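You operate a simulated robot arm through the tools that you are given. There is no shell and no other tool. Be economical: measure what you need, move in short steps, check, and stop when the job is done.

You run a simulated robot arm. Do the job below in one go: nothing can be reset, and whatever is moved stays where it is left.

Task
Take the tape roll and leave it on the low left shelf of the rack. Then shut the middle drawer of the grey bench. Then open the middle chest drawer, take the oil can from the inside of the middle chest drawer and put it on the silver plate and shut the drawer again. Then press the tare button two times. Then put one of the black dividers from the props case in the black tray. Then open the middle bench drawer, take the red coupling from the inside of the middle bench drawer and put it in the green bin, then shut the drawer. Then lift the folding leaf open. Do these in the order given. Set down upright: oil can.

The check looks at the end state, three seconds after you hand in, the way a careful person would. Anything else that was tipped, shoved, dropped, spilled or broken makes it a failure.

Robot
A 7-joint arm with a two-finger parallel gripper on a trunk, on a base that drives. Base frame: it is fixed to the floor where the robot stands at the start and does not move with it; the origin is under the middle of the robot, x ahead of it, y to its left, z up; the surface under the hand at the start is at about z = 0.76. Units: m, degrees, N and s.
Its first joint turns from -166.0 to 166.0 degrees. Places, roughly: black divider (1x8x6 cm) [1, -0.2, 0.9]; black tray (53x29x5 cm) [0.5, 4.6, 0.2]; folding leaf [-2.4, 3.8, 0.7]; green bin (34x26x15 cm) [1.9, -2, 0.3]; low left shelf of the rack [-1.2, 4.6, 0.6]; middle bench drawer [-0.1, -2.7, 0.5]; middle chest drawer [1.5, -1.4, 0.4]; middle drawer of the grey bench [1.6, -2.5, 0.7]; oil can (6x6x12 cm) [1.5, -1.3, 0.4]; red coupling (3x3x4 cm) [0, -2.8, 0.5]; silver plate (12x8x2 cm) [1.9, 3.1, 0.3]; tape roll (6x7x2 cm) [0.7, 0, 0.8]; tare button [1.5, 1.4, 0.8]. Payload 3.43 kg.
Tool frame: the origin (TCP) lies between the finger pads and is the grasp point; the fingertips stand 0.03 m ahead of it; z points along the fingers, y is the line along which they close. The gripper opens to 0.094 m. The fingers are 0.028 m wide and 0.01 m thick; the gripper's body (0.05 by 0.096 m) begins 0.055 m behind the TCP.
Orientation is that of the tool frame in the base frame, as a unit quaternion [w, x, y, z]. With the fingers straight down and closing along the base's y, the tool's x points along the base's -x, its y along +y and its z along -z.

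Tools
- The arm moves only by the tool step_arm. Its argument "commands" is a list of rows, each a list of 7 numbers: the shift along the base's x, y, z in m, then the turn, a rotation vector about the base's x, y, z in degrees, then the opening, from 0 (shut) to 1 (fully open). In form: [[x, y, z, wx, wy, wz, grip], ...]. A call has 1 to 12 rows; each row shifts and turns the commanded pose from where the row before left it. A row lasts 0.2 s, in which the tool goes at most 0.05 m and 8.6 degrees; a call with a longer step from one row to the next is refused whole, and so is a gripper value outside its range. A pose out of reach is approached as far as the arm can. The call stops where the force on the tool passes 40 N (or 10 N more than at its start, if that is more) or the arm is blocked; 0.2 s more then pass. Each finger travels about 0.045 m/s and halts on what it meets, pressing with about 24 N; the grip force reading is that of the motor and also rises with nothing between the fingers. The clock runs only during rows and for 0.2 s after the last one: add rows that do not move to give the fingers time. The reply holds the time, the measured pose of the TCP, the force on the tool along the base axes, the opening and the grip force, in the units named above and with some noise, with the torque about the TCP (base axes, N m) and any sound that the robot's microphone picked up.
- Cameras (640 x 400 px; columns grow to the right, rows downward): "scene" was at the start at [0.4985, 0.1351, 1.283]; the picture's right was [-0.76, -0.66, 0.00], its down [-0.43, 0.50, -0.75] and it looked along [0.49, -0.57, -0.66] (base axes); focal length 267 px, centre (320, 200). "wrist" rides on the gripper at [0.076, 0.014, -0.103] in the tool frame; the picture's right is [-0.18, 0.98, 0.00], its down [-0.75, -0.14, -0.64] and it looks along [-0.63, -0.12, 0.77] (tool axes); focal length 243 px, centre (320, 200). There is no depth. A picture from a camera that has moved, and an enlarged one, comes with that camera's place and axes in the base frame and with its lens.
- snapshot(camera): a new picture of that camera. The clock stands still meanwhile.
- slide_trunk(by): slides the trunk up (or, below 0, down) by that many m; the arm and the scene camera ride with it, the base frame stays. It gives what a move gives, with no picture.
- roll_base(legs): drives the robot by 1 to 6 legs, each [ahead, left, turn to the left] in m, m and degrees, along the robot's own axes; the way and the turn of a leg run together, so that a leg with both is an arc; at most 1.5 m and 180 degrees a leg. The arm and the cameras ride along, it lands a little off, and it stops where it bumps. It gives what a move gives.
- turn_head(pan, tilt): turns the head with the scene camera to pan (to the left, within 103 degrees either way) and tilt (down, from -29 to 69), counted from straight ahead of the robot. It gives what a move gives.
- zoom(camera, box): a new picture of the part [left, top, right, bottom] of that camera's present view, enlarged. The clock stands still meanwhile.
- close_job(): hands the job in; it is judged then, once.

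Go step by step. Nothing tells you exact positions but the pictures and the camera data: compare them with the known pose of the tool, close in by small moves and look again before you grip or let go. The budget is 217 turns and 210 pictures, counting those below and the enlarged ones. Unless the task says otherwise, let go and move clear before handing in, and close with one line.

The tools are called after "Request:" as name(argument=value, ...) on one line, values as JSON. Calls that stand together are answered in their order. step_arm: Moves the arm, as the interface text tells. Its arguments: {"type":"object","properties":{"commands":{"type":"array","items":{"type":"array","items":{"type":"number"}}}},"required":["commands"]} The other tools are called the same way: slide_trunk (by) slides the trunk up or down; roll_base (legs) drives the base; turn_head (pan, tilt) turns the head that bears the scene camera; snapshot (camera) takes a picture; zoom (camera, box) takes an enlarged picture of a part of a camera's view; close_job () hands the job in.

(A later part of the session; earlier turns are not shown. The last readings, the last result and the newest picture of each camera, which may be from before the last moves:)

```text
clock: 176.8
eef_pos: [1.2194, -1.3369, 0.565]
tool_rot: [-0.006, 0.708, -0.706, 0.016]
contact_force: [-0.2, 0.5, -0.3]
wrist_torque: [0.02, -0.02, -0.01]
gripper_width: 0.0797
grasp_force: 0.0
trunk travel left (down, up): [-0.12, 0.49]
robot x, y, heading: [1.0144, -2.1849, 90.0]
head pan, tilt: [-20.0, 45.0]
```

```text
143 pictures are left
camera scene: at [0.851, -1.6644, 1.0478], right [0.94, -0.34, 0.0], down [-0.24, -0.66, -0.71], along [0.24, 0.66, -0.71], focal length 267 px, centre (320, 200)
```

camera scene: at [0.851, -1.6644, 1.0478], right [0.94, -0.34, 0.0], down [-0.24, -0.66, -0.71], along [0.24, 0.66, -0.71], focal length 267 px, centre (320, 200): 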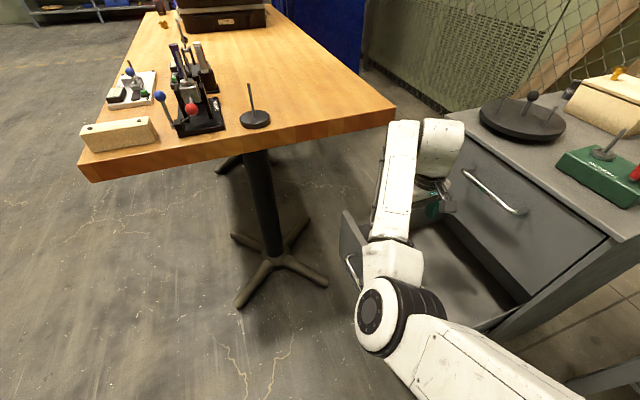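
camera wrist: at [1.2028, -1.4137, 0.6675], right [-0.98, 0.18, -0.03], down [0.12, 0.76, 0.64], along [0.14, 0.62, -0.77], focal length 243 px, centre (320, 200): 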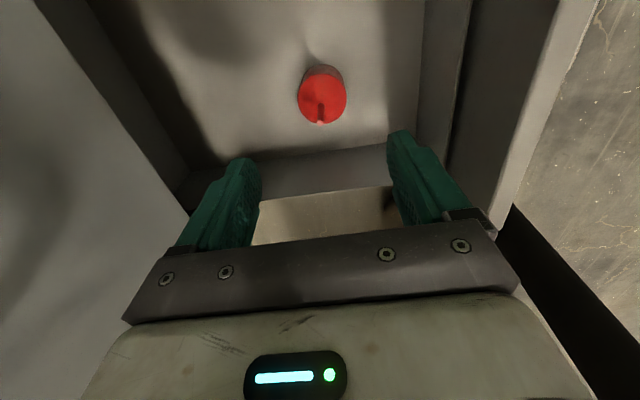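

The elbow is low over the drawer, so going on with the trunk would be risky. I raise the trunk and reach down with the arm instead, so the elbow stays high.

Request:
slide_trunk(by=0.25)

Request:
step_arm(commands=[[0, 0, -0.045, 0, 0, 0, 0.85], [0, 0, -0.045, 0, 0, 0, 0.85], [0, 0, -0.045, 0, 0, 0, 0.85], [0, 0, -0.045, 0, 0, 0, 0.85], [0, 0, -0.045, 0, 0, 0, 0.85], [0, 0, -0.025, 0, 0, 0, 0.85], [0, 0, 0, 0, 0, 0, 0.85]])

Request:
snapshot(camera="scene")

Request:
snapshot(camera="wrist")

```text
clock: 179.4
eef_pos: [1.2198, -1.3378, 0.8153]
tool_rot: [-0.007, 0.707, -0.707, 0.015]
contact_force: [-0.6, -0.8, -0.3]
wrist_torque: [0.01, -0.03, 0.01]
gripper_width: 0.0798
grasp_force: 0.1
trunk travel left (down, up): [-0.37, 0.24]
robot x, y, heading: [1.018, -2.1831, 90.0]
head pan, tilt: [-20.0, 45.0]
```

```text
clock: 181.0
eef_pos: [1.2195, -1.3367, 0.5659]
tool_rot: [-0.007, 0.708, -0.706, 0.015]
contact_force: [0.6, -1.3, -0.1]
wrist_torque: [0.02, -0.01, 0.01]
gripper_width: 0.0797
grasp_force: 0.0
trunk travel left (down, up): [-0.37, 0.24]
robot x, y, heading: [1.0206, -2.1862, 90.3]
head pan, tilt: [-20.0, 45.0]
```

```text
142 pictures are left
camera scene: at [0.8511, -1.6644, 1.2978], right [0.94, -0.34, 0.0], down [-0.24, -0.66, -0.71], along [0.24, 0.66, -0.71], focal length 267 px, centre (320, 200)
```

scene: 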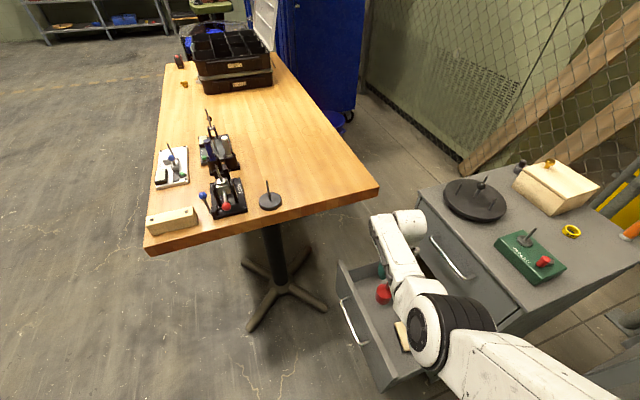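

```text
141 pictures are left
camera wrist: at [1.2029, -1.4135, 0.6681], right [-0.98, 0.18, -0.03], down [0.12, 0.76, 0.64], along [0.14, 0.62, -0.77], focal length 243 px, centre (320, 200)
```

wrist: 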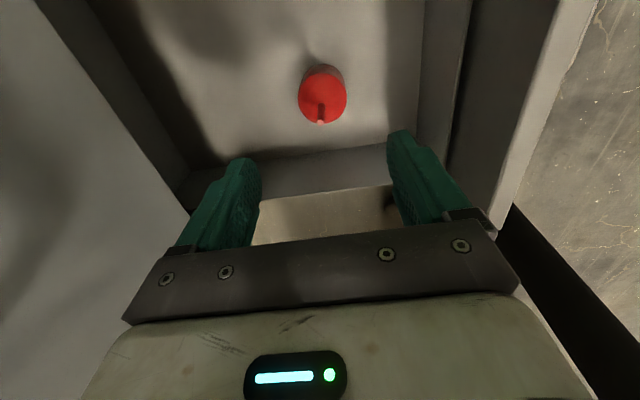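

Now the elbow stays well above the drawer. I go further down and check.

Request:
step_arm(commands=[[0.002, 0, -0.04, 0, 0, 0, 0.85], [0.001, 0, -0.04, 0, 0, 0, 0.85], [0, 0, -0.03, 0, 0, 0, 0.85], [0, 0, 0, 0, 0, 0, 0.85]])

Request:
snapshot(camera="scene")

Request:
snapshot(camera="wrist")

```text
clock: 182.0
eef_pos: [1.2084, -1.3513, 0.5059]
tool_rot: [-0.01, 0.707, -0.707, 0.015]
contact_force: [0.6, 0.2, -0.7]
wrist_torque: [-0.02, -0.01, 0.01]
gripper_width: 0.0798
grasp_force: 0.0
out of reach, approached as far as the arm can: row 1, 2, 3
trunk travel left (down, up): [-0.37, 0.24]
robot x, y, heading: [1.0168, -2.1838, 90.1]
head pan, tilt: [-20.0, 45.0]
```

```text
140 pictures are left
camera scene: at [0.8511, -1.6644, 1.2978], right [0.94, -0.34, 0.0], down [-0.24, -0.66, -0.71], along [0.24, 0.66, -0.71], focal length 267 px, centre (320, 200)
```

scene: 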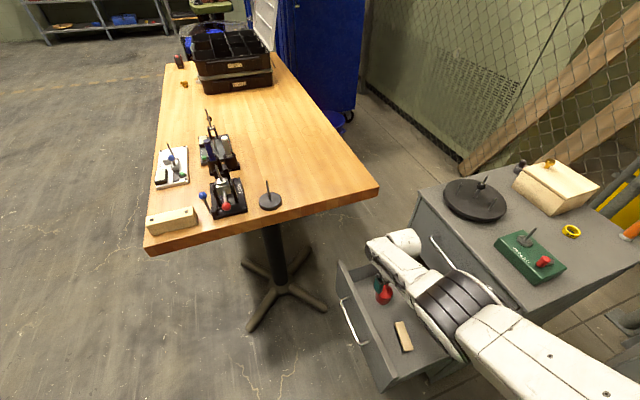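

```text
139 pictures are left
camera wrist: at [1.1912, -1.4284, 0.6084], right [-0.98, 0.18, -0.03], down [0.12, 0.76, 0.64], along [0.14, 0.63, -0.77], focal length 243 px, centre (320, 200)
```

wrist: 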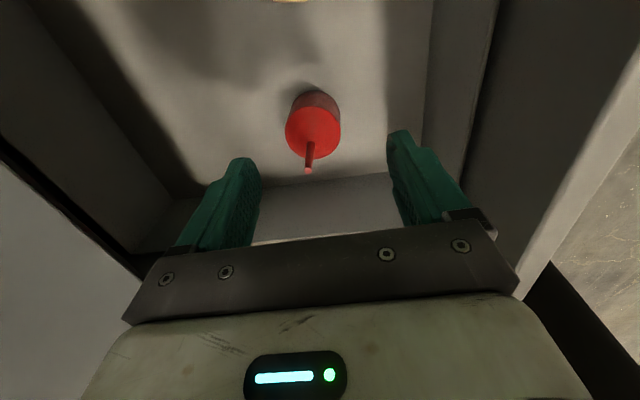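

Slightly out of reach at this height. I lower the trunk a little, then recentre over the can.

Request:
slide_trunk(by=-0.07)

Request:
step_arm(commands=[[0.007, 0.008, 0.02, 0, 0, 0, 0.9], [0.006, 0.006, 0, 0, 0, 0, 0.9], [0, 0, 0, 0, 0, 0, 0.9]])

Request:
snapshot(camera="wrist")

Request:
snapshot(camera="scene")

```text
clock: 183.1
eef_pos: [1.2086, -1.3511, 0.4372]
tool_rot: [-0.01, 0.707, -0.707, 0.014]
contact_force: [0.8, 1.1, 0.2]
wrist_torque: [0.02, 0.01, 0.01]
gripper_width: 0.0802
grasp_force: 0.1
trunk travel left (down, up): [-0.3, 0.31]
robot x, y, heading: [1.0136, -2.1894, 90.0]
head pan, tilt: [-20.0, 45.0]
```

```text
clock: 183.9
eef_pos: [1.2309, -1.3384, 0.4622]
tool_rot: [0.021, -0.7, 0.714, -0.016]
contact_force: [0.5, 0.2, -0.2]
wrist_torque: [0.0, -0.04, 0.0]
gripper_width: 0.0846
grasp_force: 0.1
out of reach, approached as far as the arm can: row 2
trunk travel left (down, up): [-0.3, 0.31]
robot x, y, heading: [1.0203, -2.185, 90.1]
head pan, tilt: [-20.0, 45.0]
```

```text
138 pictures are left
camera wrist: at [1.2099, -1.4161, 0.5625], right [-0.98, 0.2, -0.05], down [0.12, 0.75, 0.65], along [0.17, 0.63, -0.76], focal length 243 px, centre (320, 200)
```

wrist: 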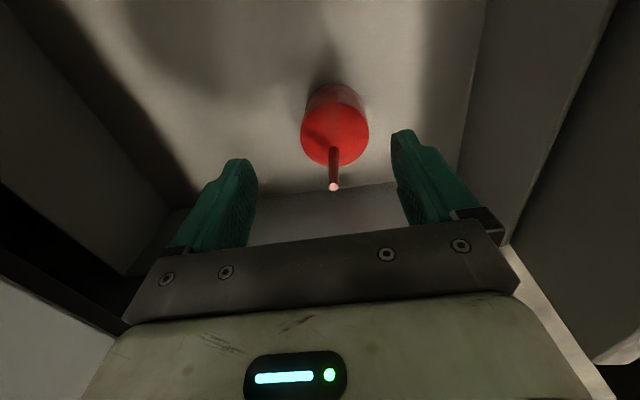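

```text
137 pictures are left
camera scene: at [0.8509, -1.6644, 1.2278], right [0.94, -0.34, 0.0], down [-0.24, -0.66, -0.71], along [0.24, 0.66, -0.71], focal length 267 px, centre (320, 200)
```

scene: 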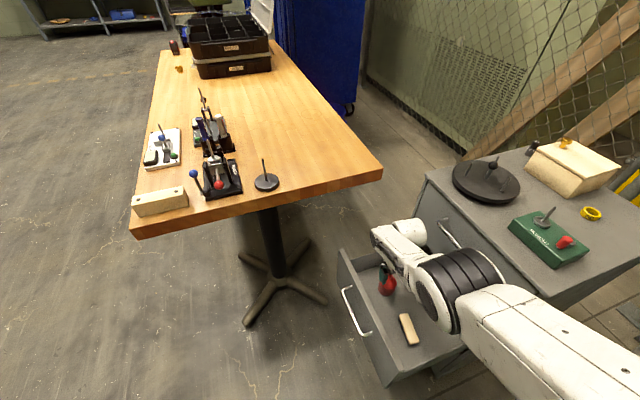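

Can centre is about (1.222, -1.347). I nudge the arm back 8 mm each way and then lower with the trunk.

Request:
step_arm(commands=[[-0.008, -0.008, 0, 0, 0, 0, 0.9], [0, 0, 0, 0, 0, 0, 0.9]])

Request:
snapshot(camera="wrist")

```text
clock: 184.5
eef_pos: [1.2279, -1.3418, 0.4601]
tool_rot: [0.019, -0.7, 0.714, -0.018]
contact_force: [-0.6, -0.1, 0.2]
wrist_torque: [0.02, -0.01, 0.0]
gripper_width: 0.0846
grasp_force: 0.0
out of reach, approached as far as the arm can: row 1
trunk travel left (down, up): [-0.3, 0.31]
robot x, y, heading: [1.0163, -2.1862, 90.0]
head pan, tilt: [-20.0, 45.0]
```

```text
136 pictures are left
camera wrist: at [1.2078, -1.4197, 0.5615], right [-0.98, 0.2, -0.05], down [0.12, 0.75, 0.65], along [0.17, 0.63, -0.76], focal length 243 px, centre (320, 200)
```

wrist: 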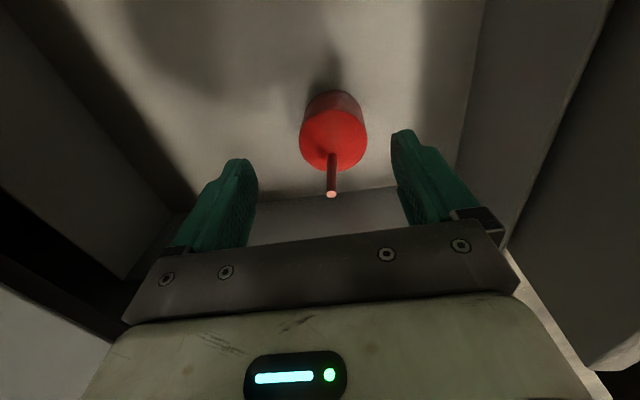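

The arm is at its limit here, so I rise, bring the base 0.1 m closer and come back over the can.

Request:
slide_trunk(by=0.12)

Request:
roll_base(legs=[[0.1, 0, 0]])

Request:
step_arm(commands=[[-0.002, -0.035, 0, 0, 0, 0, 0.9], [-0.003, -0.035, 0, 0, 0, 0, 0.9], [0, -0.03, 0, 0, 0, 0, 0.9], [0, 0, 0, 0, 0, 0, 0.9]])

Request:
snapshot(camera="scene")

Request:
snapshot(camera="wrist")

```text
clock: 186.0
eef_pos: [1.2279, -1.3424, 0.5795]
tool_rot: [0.018, -0.7, 0.713, -0.018]
contact_force: [-0.4, -0.7, 0.8]
wrist_torque: [-0.03, -0.01, -0.01]
gripper_width: 0.0844
grasp_force: 0.0
trunk travel left (down, up): [-0.42, 0.19]
robot x, y, heading: [1.0152, -2.1834, 90.1]
head pan, tilt: [-20.0, 45.0]
```

```text
clock: 187.1
eef_pos: [1.2289, -1.2408, 0.5809]
tool_rot: [0.018, -0.7, 0.714, -0.018]
contact_force: [0.7, -0.7, -0.3]
wrist_torque: [-0.01, -0.01, 0.0]
gripper_width: 0.0846
grasp_force: 0.1
trunk travel left (down, up): [-0.42, 0.19]
robot x, y, heading: [1.0178, -2.0858, 89.9]
head pan, tilt: [-20.0, 45.0]
```

```text
clock: 188.1
eef_pos: [1.2291, -1.2404, 0.5805]
tool_rot: [0.018, -0.7, 0.714, -0.018]
contact_force: [-0.5, -0.1, 0.1]
wrist_torque: [0.02, -0.02, 0.02]
gripper_width: 0.0847
grasp_force: 0.0
out of reach, approached as far as the arm can: row 1, 2, 3
trunk travel left (down, up): [-0.42, 0.19]
robot x, y, heading: [1.0174, -2.0828, 90.1]
head pan, tilt: [-20.0, 45.0]
```

```text
135 pictures are left
camera scene: at [0.8508, -1.5623, 1.3478], right [0.94, -0.34, 0.0], down [-0.24, -0.66, -0.71], along [0.24, 0.66, -0.71], focal length 267 px, centre (320, 200)
```

scene: 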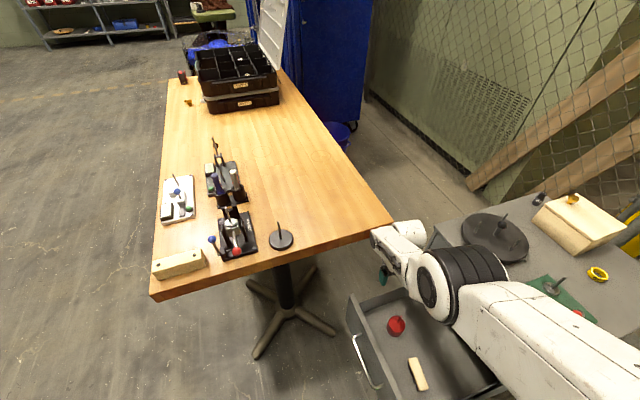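

```text
134 pictures are left
camera wrist: at [1.2075, -1.3175, 0.6815], right [-0.98, 0.2, -0.05], down [0.12, 0.75, 0.65], along [0.17, 0.63, -0.76], focal length 243 px, centre (320, 200)
```

wrist: 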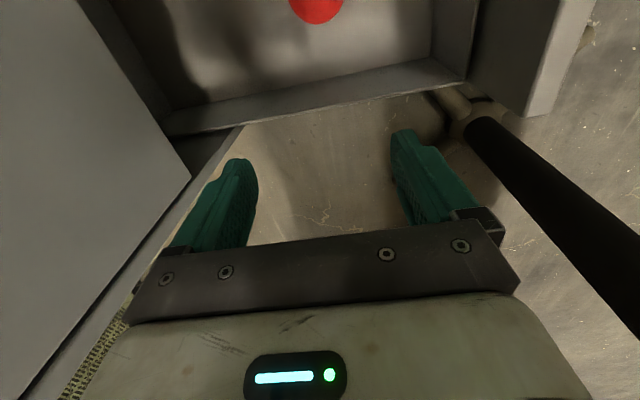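

The arm is stuck at a joint limit and close to the table's corner. I undo the base move and lift the arm out to re-plan.

Request:
roll_base(legs=[[-0.12, 0, 0]])

Request:
slide_trunk(by=0.15)

Request:
step_arm(commands=[[0, 0, 0.045, 0, 0, 0, 0.9], [0, 0, 0.045, 0, 0, 0, 0.9], [0, 0, 0.045, 0, 0, 0, 0.9], [-0.01, -0.02, 0.04, 0, 0, 0, 0.9], [-0.01, -0.02, 0.04, 0, 0, 0, 0.9], [0, -0.02, 0.04, 0, 0, 0, 0.9], [0, 0, 0, 0, 0, 0, 0.9]])

Request:
snapshot(camera="scene")

```text
clock: 189.4
eef_pos: [1.2286, -1.361, 0.5803]
tool_rot: [0.018, -0.701, 0.713, -0.019]
contact_force: [-0.1, -0.3, -0.4]
wrist_torque: [0.0, 0.01, 0.02]
gripper_width: 0.0841
grasp_force: 0.1
trunk travel left (down, up): [-0.42, 0.19]
robot x, y, heading: [1.0186, -2.2062, 89.6]
head pan, tilt: [-20.0, 45.0]
```

```text
clock: 191.1
eef_pos: [1.228, -1.3617, 0.7293]
tool_rot: [0.018, -0.7, 0.714, -0.018]
contact_force: [0.1, 0.7, 0.5]
wrist_torque: [-0.03, 0.01, 0.01]
gripper_width: 0.0846
grasp_force: 0.0
trunk travel left (down, up): [-0.57, 0.04]
robot x, y, heading: [1.0164, -2.2067, 90.0]
head pan, tilt: [-20.0, 45.0]
```

```text
clock: 192.7
eef_pos: [1.2282, -1.3609, 0.73]
tool_rot: [0.019, -0.7, 0.714, -0.018]
contact_force: [0.7, -0.5, 0.6]
wrist_torque: [0.0, -0.01, -0.01]
gripper_width: 0.0844
grasp_force: 0.0
out of reach, approached as far as the arm can: row 1, 2, 3, 4, 5, 6
trunk travel left (down, up): [-0.57, 0.04]
robot x, y, heading: [1.0148, -2.206, 89.9]
head pan, tilt: [-20.0, 45.0]
```

```text
133 pictures are left
camera scene: at [0.8512, -1.6829, 1.4978], right [0.94, -0.34, 0.0], down [-0.24, -0.66, -0.71], along [0.24, 0.66, -0.71], focal length 267 px, centre (320, 200)
```

scene: 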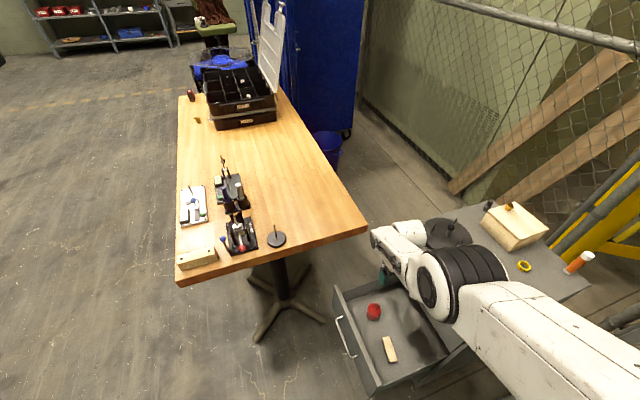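

The arm doesn't respond to lifts; I try turning the tool about the vertical to free the joint limit.

Request:
step_arm(commands=[[0, 0, 0, 0, 0, 6, 0.9], [0, 0, 0, 0, 0, 6, 0.9], [0, 0, 0, 0, 0, 6, 0.9]])

Request:
step_arm(commands=[[0, -0.03, 0.03, 0, 0, 0, 0.9], [0, -0.03, 0.03, 0, 0, 0, 0.9]])

Request:
step_arm(commands=[[0, 0, 0, 8, 0, 0, 0.9], [0, 0, 0, 8, 0, 0, 0.9]])

```text
clock: 193.5
eef_pos: [1.2284, -1.3601, 0.7295]
tool_rot: [-0.02, 0.803, -0.595, 0.016]
contact_force: [0.0, 0.3, -0.2]
wrist_torque: [0.01, 0.01, 0.01]
gripper_width: 0.0845
grasp_force: 0.2
trunk travel left (down, up): [-0.57, 0.04]
robot x, y, heading: [1.0173, -2.2041, 89.8]
head pan, tilt: [-20.0, 45.0]
```

```text
clock: 194.1
eef_pos: [1.2285, -1.3608, 0.7306]
tool_rot: [-0.02, 0.803, -0.596, 0.016]
contact_force: [-0.1, 0.3, -0.7]
wrist_torque: [-0.02, 0.0, -0.04]
gripper_width: 0.0845
grasp_force: 0.0
out of reach, approached as far as the arm can: row 1, 2
trunk travel left (down, up): [-0.57, 0.04]
robot x, y, heading: [1.0151, -2.2098, 89.9]
head pan, tilt: [-20.0, 45.0]
```

```text
clock: 194.7
eef_pos: [1.2306, -1.3595, 0.731]
tool_rot: [-0.133, 0.793, -0.591, -0.068]
contact_force: [-0.6, 0.2, 0.2]
wrist_torque: [-0.02, -0.02, 0.02]
gripper_width: 0.0848
grasp_force: 0.1
out of reach, approached as far as the arm can: row 1
trunk travel left (down, up): [-0.57, 0.04]
robot x, y, heading: [1.0219, -2.2087, 89.9]
head pan, tilt: [-20.0, 45.0]
```

Tilting forward frees the wrist. I tilt further, lift and draw back, then bring it vertical again.

Request:
step_arm(commands=[[0, 0, 0, 8, 0, 0, 0.9], [0, 0, 0, 8, 0, 0, 0.9], [0, 0, 0.04, 4, 0, 0, 0.9], [0, 0, 0.045, 0, 0, 0, 0.9], [0, -0.02, 0.04, 0, 0, 0, 0.9], [0, -0.02, 0.04, 0, 0, 0, 0.9], [0, -0.02, 0.04, 0, 0, 0, 0.9], [0, 0, 0, 0, 0, 0, 0.9]])

Request:
snapshot(camera="scene")

```text
clock: 196.5
eef_pos: [1.2285, -1.4205, 0.9347]
tool_rot: [-0.269, 0.757, -0.572, -0.169]
contact_force: [-0.1, 0.0, -0.4]
wrist_torque: [0.04, 0.01, -0.03]
gripper_width: 0.0843
grasp_force: 0.1
trunk travel left (down, up): [-0.57, 0.04]
robot x, y, heading: [1.0171, -2.2072, 89.7]
head pan, tilt: [-20.0, 45.0]
```

```text
132 pictures are left
camera scene: at [0.8511, -1.6831, 1.4979], right [0.94, -0.34, 0.0], down [-0.24, -0.66, -0.71], along [0.24, 0.66, -0.71], focal length 267 px, centre (320, 200)
```

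scene: 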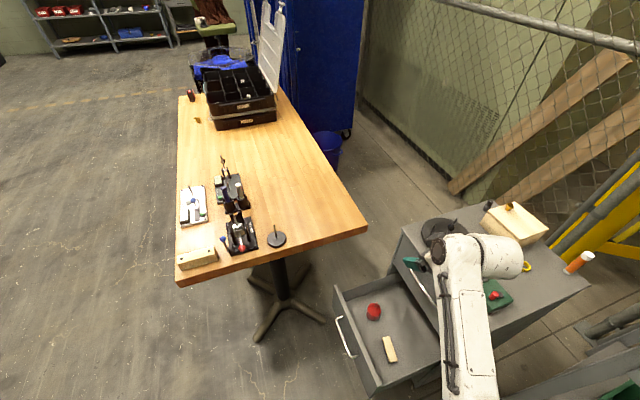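

Now the elbow is on the right, away from the table. A tilted grasp about the closing axis still keeps the can upright, so I undo the yaw, keep ~30° tilt, and come down with the trunk.

Request:
step_arm(commands=[[0, 0, 0, 0, 0, -6, 0.9], [0, 0.01, 0, 0, 0, -6, 0.9], [-0.003, 0.02, 0, 0, 0, -6, 0.9], [-0.003, 0.02, 0, 0, 0, 0, 0.9], [0, 0.01, 0, 0, 0, 0, 0.9], [0, 0, 0, 0, 0, 0, 0.9]])

Request:
slide_trunk(by=-0.25)

Request:
snapshot(camera="scene")

Request:
snapshot(camera="wrist")

```text
clock: 197.9
eef_pos: [1.2224, -1.3598, 0.9356]
tool_rot: [0.291, -0.658, 0.683, 0.124]
contact_force: [0.5, 0.1, 0.7]
wrist_torque: [0.0, -0.01, 0.01]
gripper_width: 0.0846
grasp_force: 0.0
trunk travel left (down, up): [-0.57, 0.04]
robot x, y, heading: [1.017, -2.2047, 89.8]
head pan, tilt: [-20.0, 45.0]
```

```text
clock: 200.5
eef_pos: [1.2232, -1.3594, 0.6857]
tool_rot: [0.291, -0.658, 0.683, 0.124]
contact_force: [0.4, -0.1, 0.9]
wrist_torque: [-0.02, 0.01, 0.0]
gripper_width: 0.0844
grasp_force: 0.1
trunk travel left (down, up): [-0.32, 0.29]
robot x, y, heading: [1.0151, -2.2068, 89.8]
head pan, tilt: [-20.0, 45.0]
```

```text
131 pictures are left
camera scene: at [0.8512, -1.683, 1.2479], right [0.94, -0.34, 0.0], down [-0.24, -0.66, -0.71], along [0.24, 0.66, -0.71], focal length 267 px, centre (320, 200)
```

scene: 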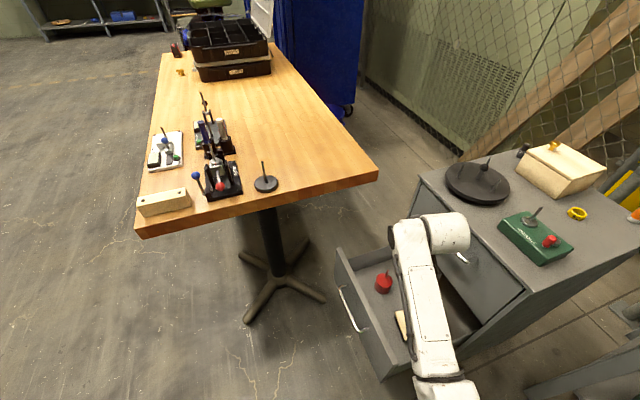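

```text
130 pictures are left
camera wrist: at [1.1881, -1.4803, 0.7209], right [-0.96, 0.25, -0.11], down [-0.04, 0.25, 0.97], along [0.27, 0.93, -0.23], focal length 243 px, centre (320, 200)
```

wrist: 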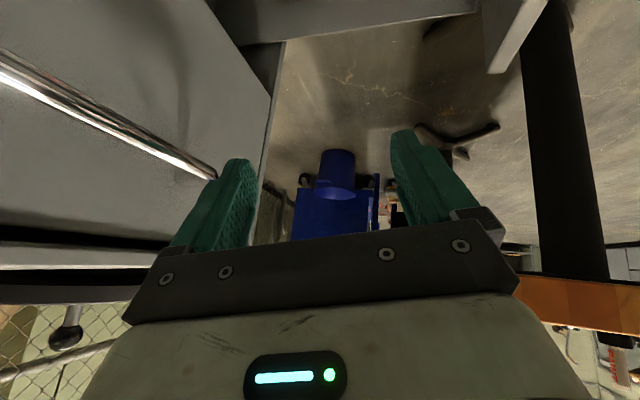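

The closing axis leans 12°; I level it, then lower toward the can.

Request:
step_arm(commands=[[-0.005, 0, 0, 0, 6.2, 0, 0.85], [0, 0, 0, 0, 6.2, 0, 0.85], [0, 0, -0.04, 0, 0, 0, 0.85], [0, 0, -0.04, 0, 0, 0, 0.85], [0, 0, -0.04, 0, 0, 0, 0.85], [0, 0, -0.04, 0, 0, 0, 0.85], [0, 0, 0, 0, 0, 0, 0.85]])

Request:
snapshot(camera="scene")

Request:
snapshot(camera="wrist")

```text
clock: 202.1
eef_pos: [1.218, -1.3614, 0.5249]
tool_rot: [0.217, -0.641, 0.71, 0.196]
contact_force: [0.2, -0.1, 0.5]
wrist_torque: [-0.04, 0.02, 0.0]
gripper_width: 0.0801
grasp_force: 0.0
trunk travel left (down, up): [-0.32, 0.29]
robot x, y, heading: [1.017, -2.207, 89.9]
head pan, tilt: [-20.0, 45.0]
```

```text
129 pictures are left
camera scene: at [0.8512, -1.683, 1.2478], right [0.94, -0.34, 0.0], down [-0.24, -0.66, -0.71], along [0.24, 0.66, -0.71], focal length 267 px, centre (320, 200)
```

scene: 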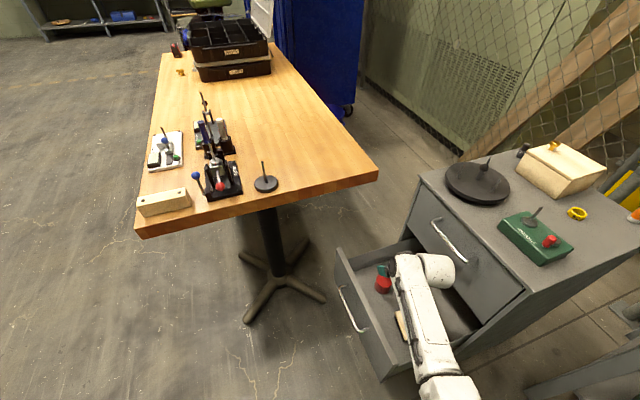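

```text
128 pictures are left
camera wrist: at [1.1918, -1.4804, 0.5672], right [-0.96, 0.25, 0.1], down [0.17, 0.25, 0.95], along [0.21, 0.93, -0.29], focal length 243 px, centre (320, 200)
```

wrist: 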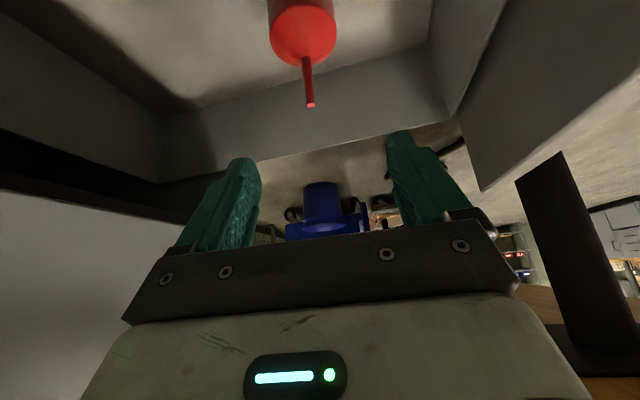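

Room is good. I go down further with the fingers straddling the can and look again.

Request:
step_arm(commands=[[0.002, 0.005, -0.035, 0, 0, 0, 0.85], [0.002, 0.01, -0.035, 0, 0, 0, 0.85], [0, 0, 0, 0, 0, 0, 0.85]])

Request:
snapshot(camera="wrist")

Request:
zoom(camera="scene", box=[330, 220, 490, 320])

```text
clock: 202.9
eef_pos: [1.2225, -1.3445, 0.4561]
tool_rot: [0.217, -0.64, 0.71, 0.196]
contact_force: [0.2, 0.1, -0.1]
wrist_torque: [-0.02, -0.02, -0.02]
gripper_width: 0.0799
grasp_force: 0.1
trunk travel left (down, up): [-0.32, 0.29]
robot x, y, heading: [1.017, -2.2074, 90.0]
head pan, tilt: [-20.0, 45.0]
```

```text
127 pictures are left
camera wrist: at [1.1958, -1.4653, 0.4979], right [-0.96, 0.25, 0.1], down [0.17, 0.25, 0.95], along [0.21, 0.93, -0.28], focal length 243 px, centre (320, 200)
```

wrist: 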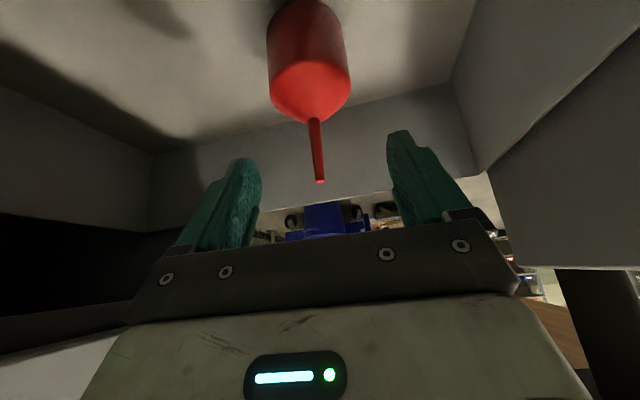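

```text
4.00 times, centred on (410, 270) of scene
camera zoom: at [0.8512, -1.683, 1.2478], right [0.94, -0.34, 0.0], down [-0.24, -0.66, -0.71], along [0.24, 0.66, -0.71], focal length 1068 px, centre (-40, -80)
```

zoom: 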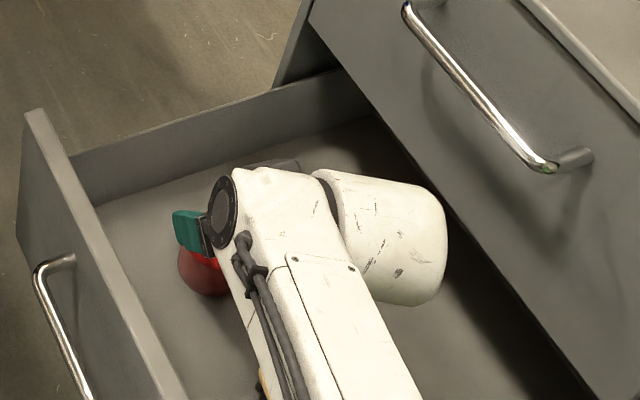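

The can's base is lower than thought (~z 0.33); its centre is (1.222, -1.332). I descend to z≈0.368 and look.

Request:
step_arm(commands=[[0, 0.006, -0.03, 0, 0, 0, 0.85], [0, 0.006, -0.03, 0, 0, 0, 0.85], [0, 0, -0.015, 0, 0, 0, 0.85], [0, 0, -0.012, 0, 0, 0, 0.85], [0, 0, 0, 0, 0, 0, 0.85]])

Request:
snapshot(camera="wrist")

```text
clock: 204.1
eef_pos: [1.2155, -1.3356, 0.4168]
tool_rot: [0.219, -0.641, 0.708, 0.2]
contact_force: [0.0, 0.1, 0.6]
wrist_torque: [0.02, -0.03, -0.03]
gripper_width: 0.0798
grasp_force: 0.1
out of reach, approached as far as the arm can: row 2, 3, 4
trunk travel left (down, up): [-0.32, 0.29]
robot x, y, heading: [1.0159, -2.2055, 90.2]
head pan, tilt: [-20.0, 45.0]
```

```text
125 pictures are left
camera wrist: at [1.1902, -1.4557, 0.4569], right [-0.96, 0.25, 0.11], down [0.17, 0.24, 0.96], along [0.21, 0.94, -0.27], focal length 243 px, centre (320, 200)
```

wrist: 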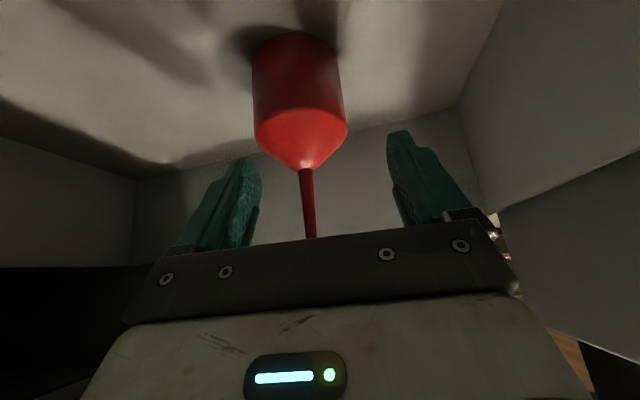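

At the arm's limit again; I open fully, raise the arm target 2 cm within reach while correcting x, then go down by trunk.

Request:
step_arm(commands=[[0, 0, 0, 0, 0, 0, 1], [0.004, -0.002, 0.012, 0, 0, 0, 1], [0.004, 0, 0.012, 0, 0, 0, 1], [0, 0, 0.01, 0, 0, 0, 1], [0, 0, 0.01, 0, 0, 0, 1], [0, 0, 0, 0, 0, 0, 1]])

Request:
slide_trunk(by=-0.04)

Request:
snapshot(camera="wrist")

```text
clock: 205.5
eef_pos: [1.2235, -1.3377, 0.4592]
tool_rot: [0.216, -0.64, 0.711, 0.195]
contact_force: [0.4, 0.5, -0.4]
wrist_torque: [-0.05, -0.01, 0.0]
gripper_width: 0.0941
grasp_force: 0.0
trunk travel left (down, up): [-0.32, 0.29]
robot x, y, heading: [1.0159, -2.2034, 90.0]
head pan, tilt: [-20.0, 45.0]
```

```text
clock: 206.3
eef_pos: [1.2242, -1.3375, 0.421]
tool_rot: [0.215, -0.641, 0.71, 0.195]
contact_force: [0.0, 0.4, 0.1]
wrist_torque: [-0.02, 0.0, -0.05]
gripper_width: 0.0938
grasp_force: 0.0
trunk travel left (down, up): [-0.28, 0.33]
robot x, y, heading: [1.0162, -2.2055, 90.0]
head pan, tilt: [-20.0, 45.0]
```

```text
124 pictures are left
camera wrist: at [1.1977, -1.4568, 0.4624], right [-0.96, 0.25, 0.1], down [0.17, 0.25, 0.95], along [0.21, 0.93, -0.29], focal length 243 px, centre (320, 200)
```

wrist: 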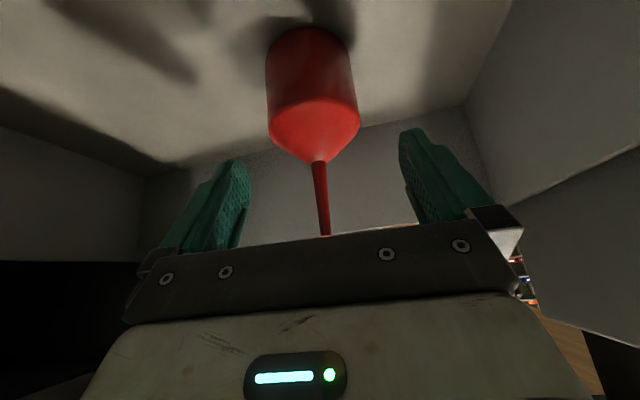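

Centred. I lower by the trunk to grasp height.

Request:
slide_trunk(by=-0.05)

Request:
snapshot(camera="wrist")

```text
clock: 207.2
eef_pos: [1.2237, -1.3363, 0.3692]
tool_rot: [0.216, -0.641, 0.71, 0.195]
contact_force: [0.7, 0.6, -1.2]
wrist_torque: [-0.04, 0.0, 0.0]
gripper_width: 0.0938
grasp_force: 0.0
trunk travel left (down, up): [-0.23, 0.38]
robot x, y, heading: [1.0154, -2.2059, 89.8]
head pan, tilt: [-20.0, 45.0]
```

```text
123 pictures are left
camera wrist: at [1.1977, -1.4568, 0.4125], right [-0.96, 0.25, 0.1], down [0.17, 0.25, 0.95], along [0.21, 0.93, -0.29], focal length 243 px, centre (320, 200)
```

wrist: 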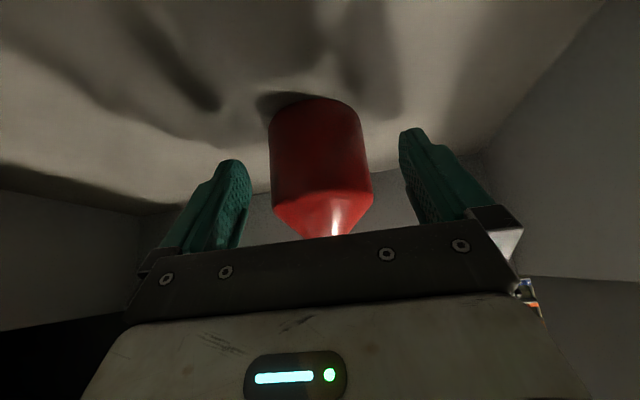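

Fingers straddle the body. I close gently and check.

Request:
step_arm(commands=[[0, 0, 0, 0, 0, 0, 0.8], [0, 0, 0, 0, 0, 0, 0.65], [0, 0, 0, 0, 0, 0, 0.4], [0, 0, 0, 0, 0, 0, 0.2], [0, 0, 0, 0, 0, 0, 0.2], [0, 0, 0, 0, 0, 0, 0.2]])

Request:
snapshot(camera="wrist")

```text
clock: 208.7
eef_pos: [1.2236, -1.3364, 0.3706]
tool_rot: [0.216, -0.641, 0.71, 0.196]
contact_force: [0.3, -0.1, 1.0]
wrist_torque: [0.04, -0.03, -0.03]
gripper_width: 0.0604
grasp_force: 24.2
trunk travel left (down, up): [-0.23, 0.38]
robot x, y, heading: [1.015, -2.2049, 89.8]
head pan, tilt: [-20.0, 45.0]
```

```text
122 pictures are left
camera wrist: at [1.1977, -1.4567, 0.4125], right [-0.96, 0.25, 0.1], down [0.17, 0.25, 0.95], along [0.21, 0.93, -0.29], focal length 243 px, centre (320, 200)
```

wrist: 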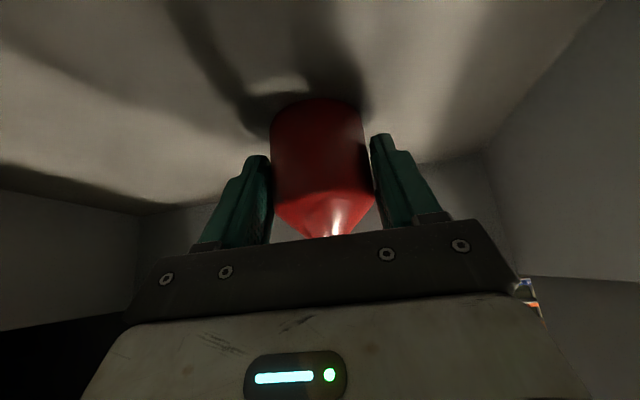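

Held at 6.0 cm. I lift it out with the trunk and check.

Request:
slide_trunk(by=0.08)

Request:
slide_trunk(by=0.3)

Request:
snapshot(camera="wrist")

Request:
snapshot(camera="scene")

```text
clock: 209.8
eef_pos: [1.2251, -1.3366, 0.4496]
tool_rot: [0.215, -0.641, 0.71, 0.196]
contact_force: [0.3, 0.9, -1.8]
wrist_torque: [-0.03, 0.04, 0.06]
gripper_width: 0.0604
grasp_force: 24.2
trunk travel left (down, up): [-0.31, 0.3]
robot x, y, heading: [1.0182, -2.2063, 89.9]
head pan, tilt: [-20.0, 45.0]
```

```text
clock: 212.8
eef_pos: [1.2237, -1.3371, 0.7504]
tool_rot: [0.215, -0.641, 0.711, 0.195]
contact_force: [1.1, -1.2, -1.2]
wrist_torque: [-0.07, 0.0, 0.01]
gripper_width: 0.0605
grasp_force: 24.0
trunk travel left (down, up): [-0.61, 0.0]
robot x, y, heading: [1.0192, -2.2061, 90.1]
head pan, tilt: [-20.0, 45.0]
```

```text
121 pictures are left
camera wrist: at [1.1977, -1.4567, 0.7923], right [-0.96, 0.25, 0.1], down [0.17, 0.25, 0.95], along [0.21, 0.93, -0.29], focal length 243 px, centre (320, 200)
```

wrist: 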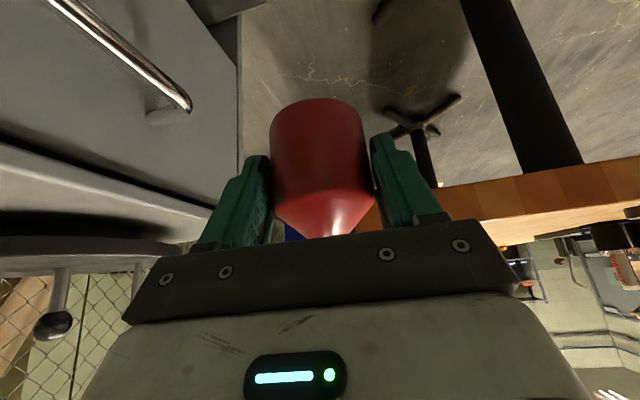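

```text
120 pictures are left
camera scene: at [0.8512, -1.6828, 1.5378], right [0.94, -0.34, 0.0], down [-0.24, -0.66, -0.71], along [0.24, 0.66, -0.71], focal length 267 px, centre (320, 200)
```

scene: 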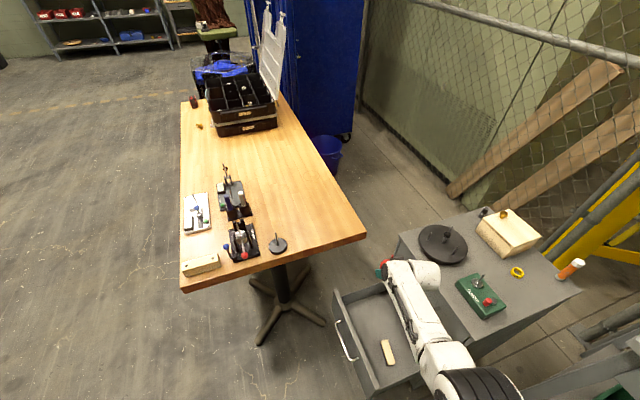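

The can is upright in the grip. I draw the arm up and back, turn, and drive along the open floor toward the silver plate.

Request:
step_arm(commands=[[0, 0, 0.04, 0, 0, 0, 0.2], [0, 0, 0.045, 0, 0, 0, 0.2], [0, -0.02, 0.04, 0, 0, 0, 0.2], [0, -0.035, 0.03, 0, 0, 0, 0.2], [-0.02, -0.035, 0.02, 0, 0, 0, 0.2], [-0.03, -0.035, 0, 0, 0, 0, 0.2], [-0.03, -0.035, 0, 0, 0, 0, 0.2], [-0.03, -0.03, 0, 0, 0, 0, 0.2], [0, 0, 0, 0, 0, 0, 0.2]])

Request:
roll_base(legs=[[0, 0, 90], [0.6, 0, 0], [0.8, -0.1, 0], [0, 0, -90]])

Request:
turn_head(pan=-20, tilt=25)

Request:
snapshot(camera="scene")

```text
clock: 214.8
eef_pos: [1.1138, -1.5284, 0.9264]
tool_rot: [0.217, -0.641, 0.71, 0.197]
contact_force: [0.1, 0.2, -1.1]
wrist_torque: [-0.04, -0.01, 0.01]
gripper_width: 0.0602
grasp_force: 24.2
trunk travel left (down, up): [-0.61, 0.0]
robot x, y, heading: [1.0167, -2.2103, 90.1]
head pan, tilt: [-20.0, 45.0]
```

```text
clock: 229.8
eef_pos: [-0.2666, -1.4316, 0.9261]
tool_rot: [0.217, -0.636, 0.715, 0.194]
contact_force: [1.8, -0.8, -0.9]
wrist_torque: [-0.01, 0.0, -0.01]
gripper_width: 0.0597
grasp_force: 24.5
trunk travel left (down, up): [-0.61, 0.0]
robot x, y, heading: [-0.3745, -2.1066, 89.1]
head pan, tilt: [-20.0, 45.0]
```

```text
clock: 230.6
eef_pos: [-0.2658, -1.4316, 0.9251]
tool_rot: [0.216, -0.636, 0.715, 0.193]
contact_force: [-0.3, -0.2, -1.5]
wrist_torque: [0.0, -0.01, 0.02]
gripper_width: 0.0594
grasp_force: 24.3
trunk travel left (down, up): [-0.61, 0.0]
robot x, y, heading: [-0.3727, -2.1074, 89.3]
head pan, tilt: [-20.0, 25.0]
```

```text
119 pictures are left
camera scene: at [-0.5286, -1.5724, 1.5683], right [0.93, -0.36, 0.0], down [-0.15, -0.4, -0.91], along [0.32, 0.85, -0.42], focal length 267 px, centre (320, 200)
```

scene: 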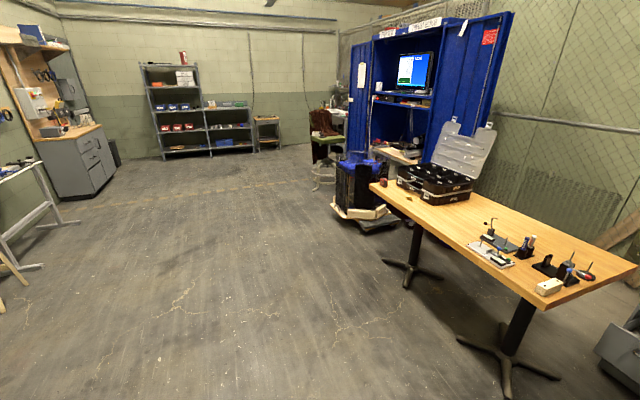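

Clear way. I drive north past the table and barrel.

Request:
roll_base(legs=[[1.5, 0.05, 0], [1.5, 0.05, 0], [1.5, 0, 0]])

Request:
turn_head(pan=-60, tilt=30)

Request:
snapshot(camera="scene")

```text
refused: leg 1 is longer than a leg can be; nothing moved
```

```text
clock: 231.7
eef_pos: [-0.2671, -1.4307, 0.9247]
tool_rot: [0.217, -0.636, 0.715, 0.194]
contact_force: [-0.3, -0.9, -1.8]
wrist_torque: [-0.01, 0.0, 0.02]
gripper_width: 0.0593
grasp_force: 24.0
trunk travel left (down, up): [-0.61, 0.0]
robot x, y, heading: [-0.3728, -2.1047, 89.1]
head pan, tilt: [-60.0, 30.0]
```

```text
118 pictures are left
camera scene: at [-0.4824, -1.6143, 1.5605], right [0.49, -0.87, 0.0], down [-0.44, -0.24, -0.87], along [0.76, 0.42, -0.5], focal length 267 px, centre (320, 200)
```

scene: 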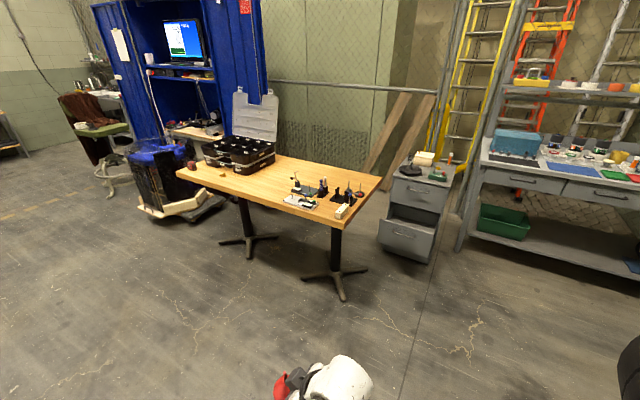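

Request:
roll_base(legs=[[1.45, 0.05, 0], [1.45, 0.05, 0], [1.45, 0, 0]])

Request:
turn_head(pan=-60, tilt=30)

Request:
snapshot(camera="scene")

```text
clock: 252.3
eef_pos: [-0.3065, 2.8698, 0.925]
tool_rot: [0.219, -0.631, 0.719, 0.192]
contact_force: [-0.3, 0.8, -0.8]
wrist_torque: [-0.08, 0.01, 0.01]
gripper_width: 0.059
grasp_force: 24.0
trunk travel left (down, up): [-0.61, 0.0]
robot x, y, heading: [-0.4212, 2.1943, 88.2]
head pan, tilt: [-60.0, 30.0]
```

```text
clock: 252.9
eef_pos: [-0.3067, 2.871, 0.9258]
tool_rot: [0.218, -0.631, 0.719, 0.192]
contact_force: [-0.4, 0.6, -0.8]
wrist_torque: [-0.02, -0.03, -0.02]
gripper_width: 0.0591
grasp_force: 23.7
trunk travel left (down, up): [-0.61, 0.0]
robot x, y, heading: [-0.4252, 2.195, 88.0]
head pan, tilt: [-60.0, 30.0]
```

```text
117 pictures are left
camera scene: at [-0.5247, 2.6905, 1.5605], right [0.47, -0.88, 0.0], down [-0.44, -0.24, -0.87], along [0.76, 0.41, -0.5], focal length 267 px, centre (320, 200)
```

scene: 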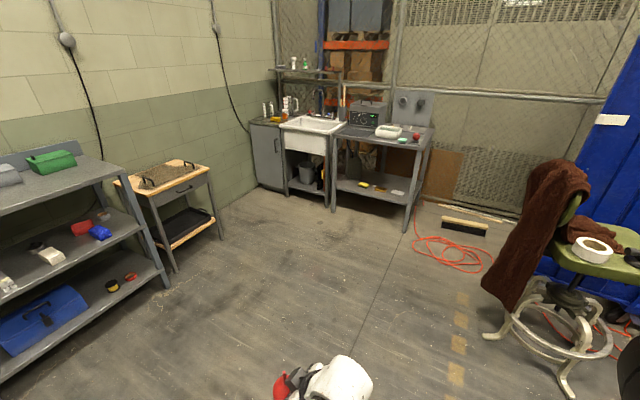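

The silver plate appears to be on the lower shelf of the grey table by the sink, near (1.9, 3.1). I zoom to study access.

Request:
zoom(camera="scene", box=[240, 70, 480, 240])

```text
2.35 times, centred on (360, 155) of scene
camera zoom: at [-0.5247, 2.6905, 1.5605], right [0.47, -0.88, 0.0], down [-0.44, -0.24, -0.87], along [0.76, 0.41, -0.5], focal length 629 px, centre (226, 306)
```

zoom: 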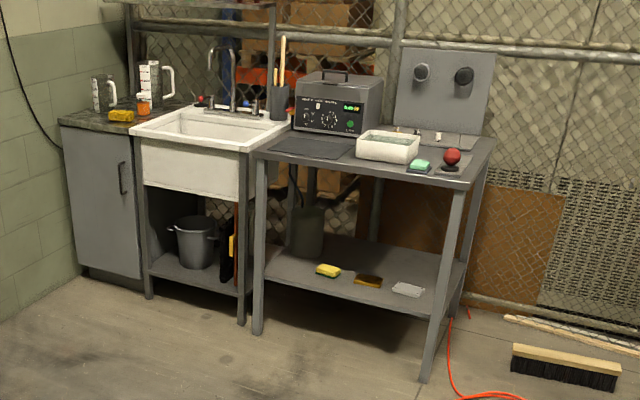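

The plate is on the lower shelf near (1.85, 3.11), open at the front. I turn to face it and drive up with clearance from the chair.

Request:
roll_base(legs=[[0, 0, -88], [0, 1.05, 0], [1.0, 0, 0]])

Request:
turn_head(pan=0, tilt=35)

Request:
snapshot(camera="scene")

```text
clock: 266.8
eef_pos: [1.2461, 3.1626, 0.9256]
tool_rot: [0.291, 0.042, 0.956, -0.011]
contact_force: [0.2, 0.2, -1.3]
wrist_torque: [0.03, 0.03, 0.01]
gripper_width: 0.0575
grasp_force: 24.2
trunk travel left (down, up): [-0.61, 0.0]
robot x, y, heading: [0.567, 3.2547, 0.7]
head pan, tilt: [-60.0, 30.0]
```

```text
clock: 268.1
eef_pos: [1.2468, 3.1631, 0.9254]
tool_rot: [0.291, 0.042, 0.956, -0.012]
contact_force: [0.1, 0.6, -1.8]
wrist_torque: [0.0, 0.04, -0.02]
gripper_width: 0.0572
grasp_force: 24.1
trunk travel left (down, up): [-0.61, 0.0]
robot x, y, heading: [0.5652, 3.2505, 0.8]
head pan, tilt: [0.0, 35.0]
```

```text
115 pictures are left
camera scene: at [1.0965, 3.4565, 1.5527], right [0.01, -1.0, 0.0], down [-0.57, -0.01, -0.82], along [0.82, 0.01, -0.57], focal length 267 px, centre (320, 200)
```

scene: 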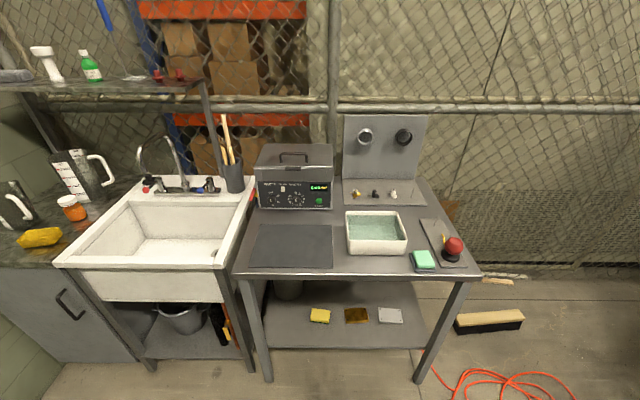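

The grip reading is shrinking slightly, so I check the can in the wrist view.

Request:
snapshot(camera="wrist")

```text
114 pictures are left
camera wrist: at [1.1274, 3.1863, 0.9675], right [0.24, 0.97, 0.1], down [0.26, -0.17, 0.95], along [0.94, -0.2, -0.29], focal length 243 px, centre (320, 200)
```

wrist: 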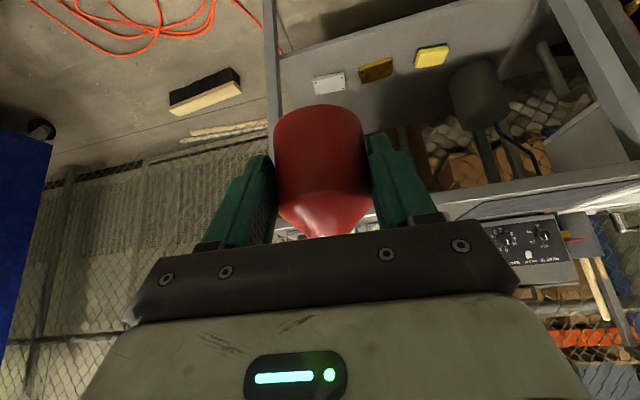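

The can is still well held, creeping slowly. I lower now, in front of the table, before moving it in over the shelf.

Request:
slide_trunk(by=-0.38)

Request:
step_arm(commands=[[0.03, -0.015, -0.03, 0, 0, 0, 0], [0.04, -0.015, -0.02, 0, 0, 0, 0], [0.04, -0.015, -0.02, 0, 0, 0, 0], [0.04, -0.006, -0.02, 0, 0, 0, 0], [0.02, 0, -0.02, 0, 0, 0, 0], [0, 0, 0, 0, 0, 0, 0]])

Request:
snapshot(camera="scene")

Request:
snapshot(camera="wrist")

```text
clock: 271.7
eef_pos: [1.2459, 3.1629, 0.5456]
tool_rot: [0.29, 0.042, 0.956, -0.012]
contact_force: [0.2, -0.1, -1.2]
wrist_torque: [0.02, 0.05, -0.01]
gripper_width: 0.0572
grasp_force: 23.8
trunk travel left (down, up): [-0.23, 0.38]
robot x, y, heading: [0.5671, 3.254, 1.0]
head pan, tilt: [0.0, 35.0]
```

```text
clock: 273.1
eef_pos: [1.4162, 3.1098, 0.4348]
tool_rot: [0.29, 0.043, 0.956, -0.012]
contact_force: [-0.4, 0.2, -1.6]
wrist_torque: [-0.03, 0.02, 0.03]
gripper_width: 0.0573
grasp_force: 24.0
trunk travel left (down, up): [-0.23, 0.38]
robot x, y, heading: [0.5689, 3.2515, 0.8]
head pan, tilt: [0.0, 35.0]
```

```text
113 pictures are left
camera scene: at [1.0965, 3.4565, 1.1726], right [0.01, -1.0, 0.0], down [-0.57, -0.01, -0.82], along [0.82, 0.01, -0.57], focal length 267 px, centre (320, 200)
```

scene: 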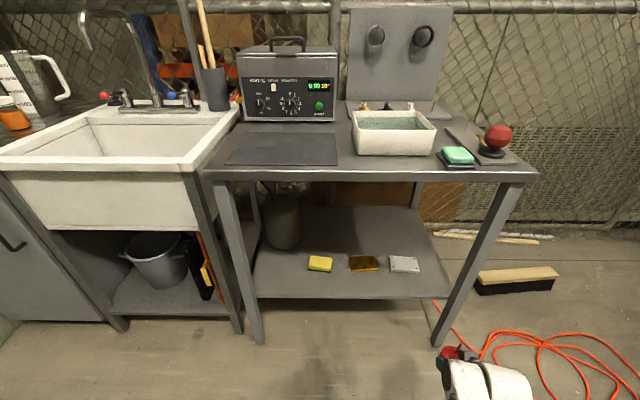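

```text
112 pictures are left
camera wrist: at [1.2976, 3.1344, 0.4769], right [0.24, 0.97, 0.1], down [0.25, -0.17, 0.95], along [0.94, -0.2, -0.29], focal length 243 px, centre (320, 200)
```

wrist: 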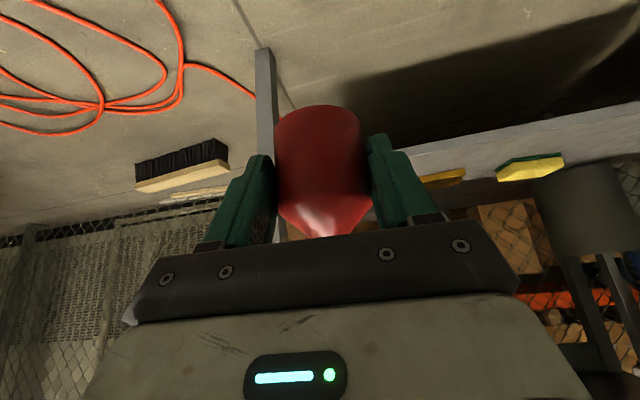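

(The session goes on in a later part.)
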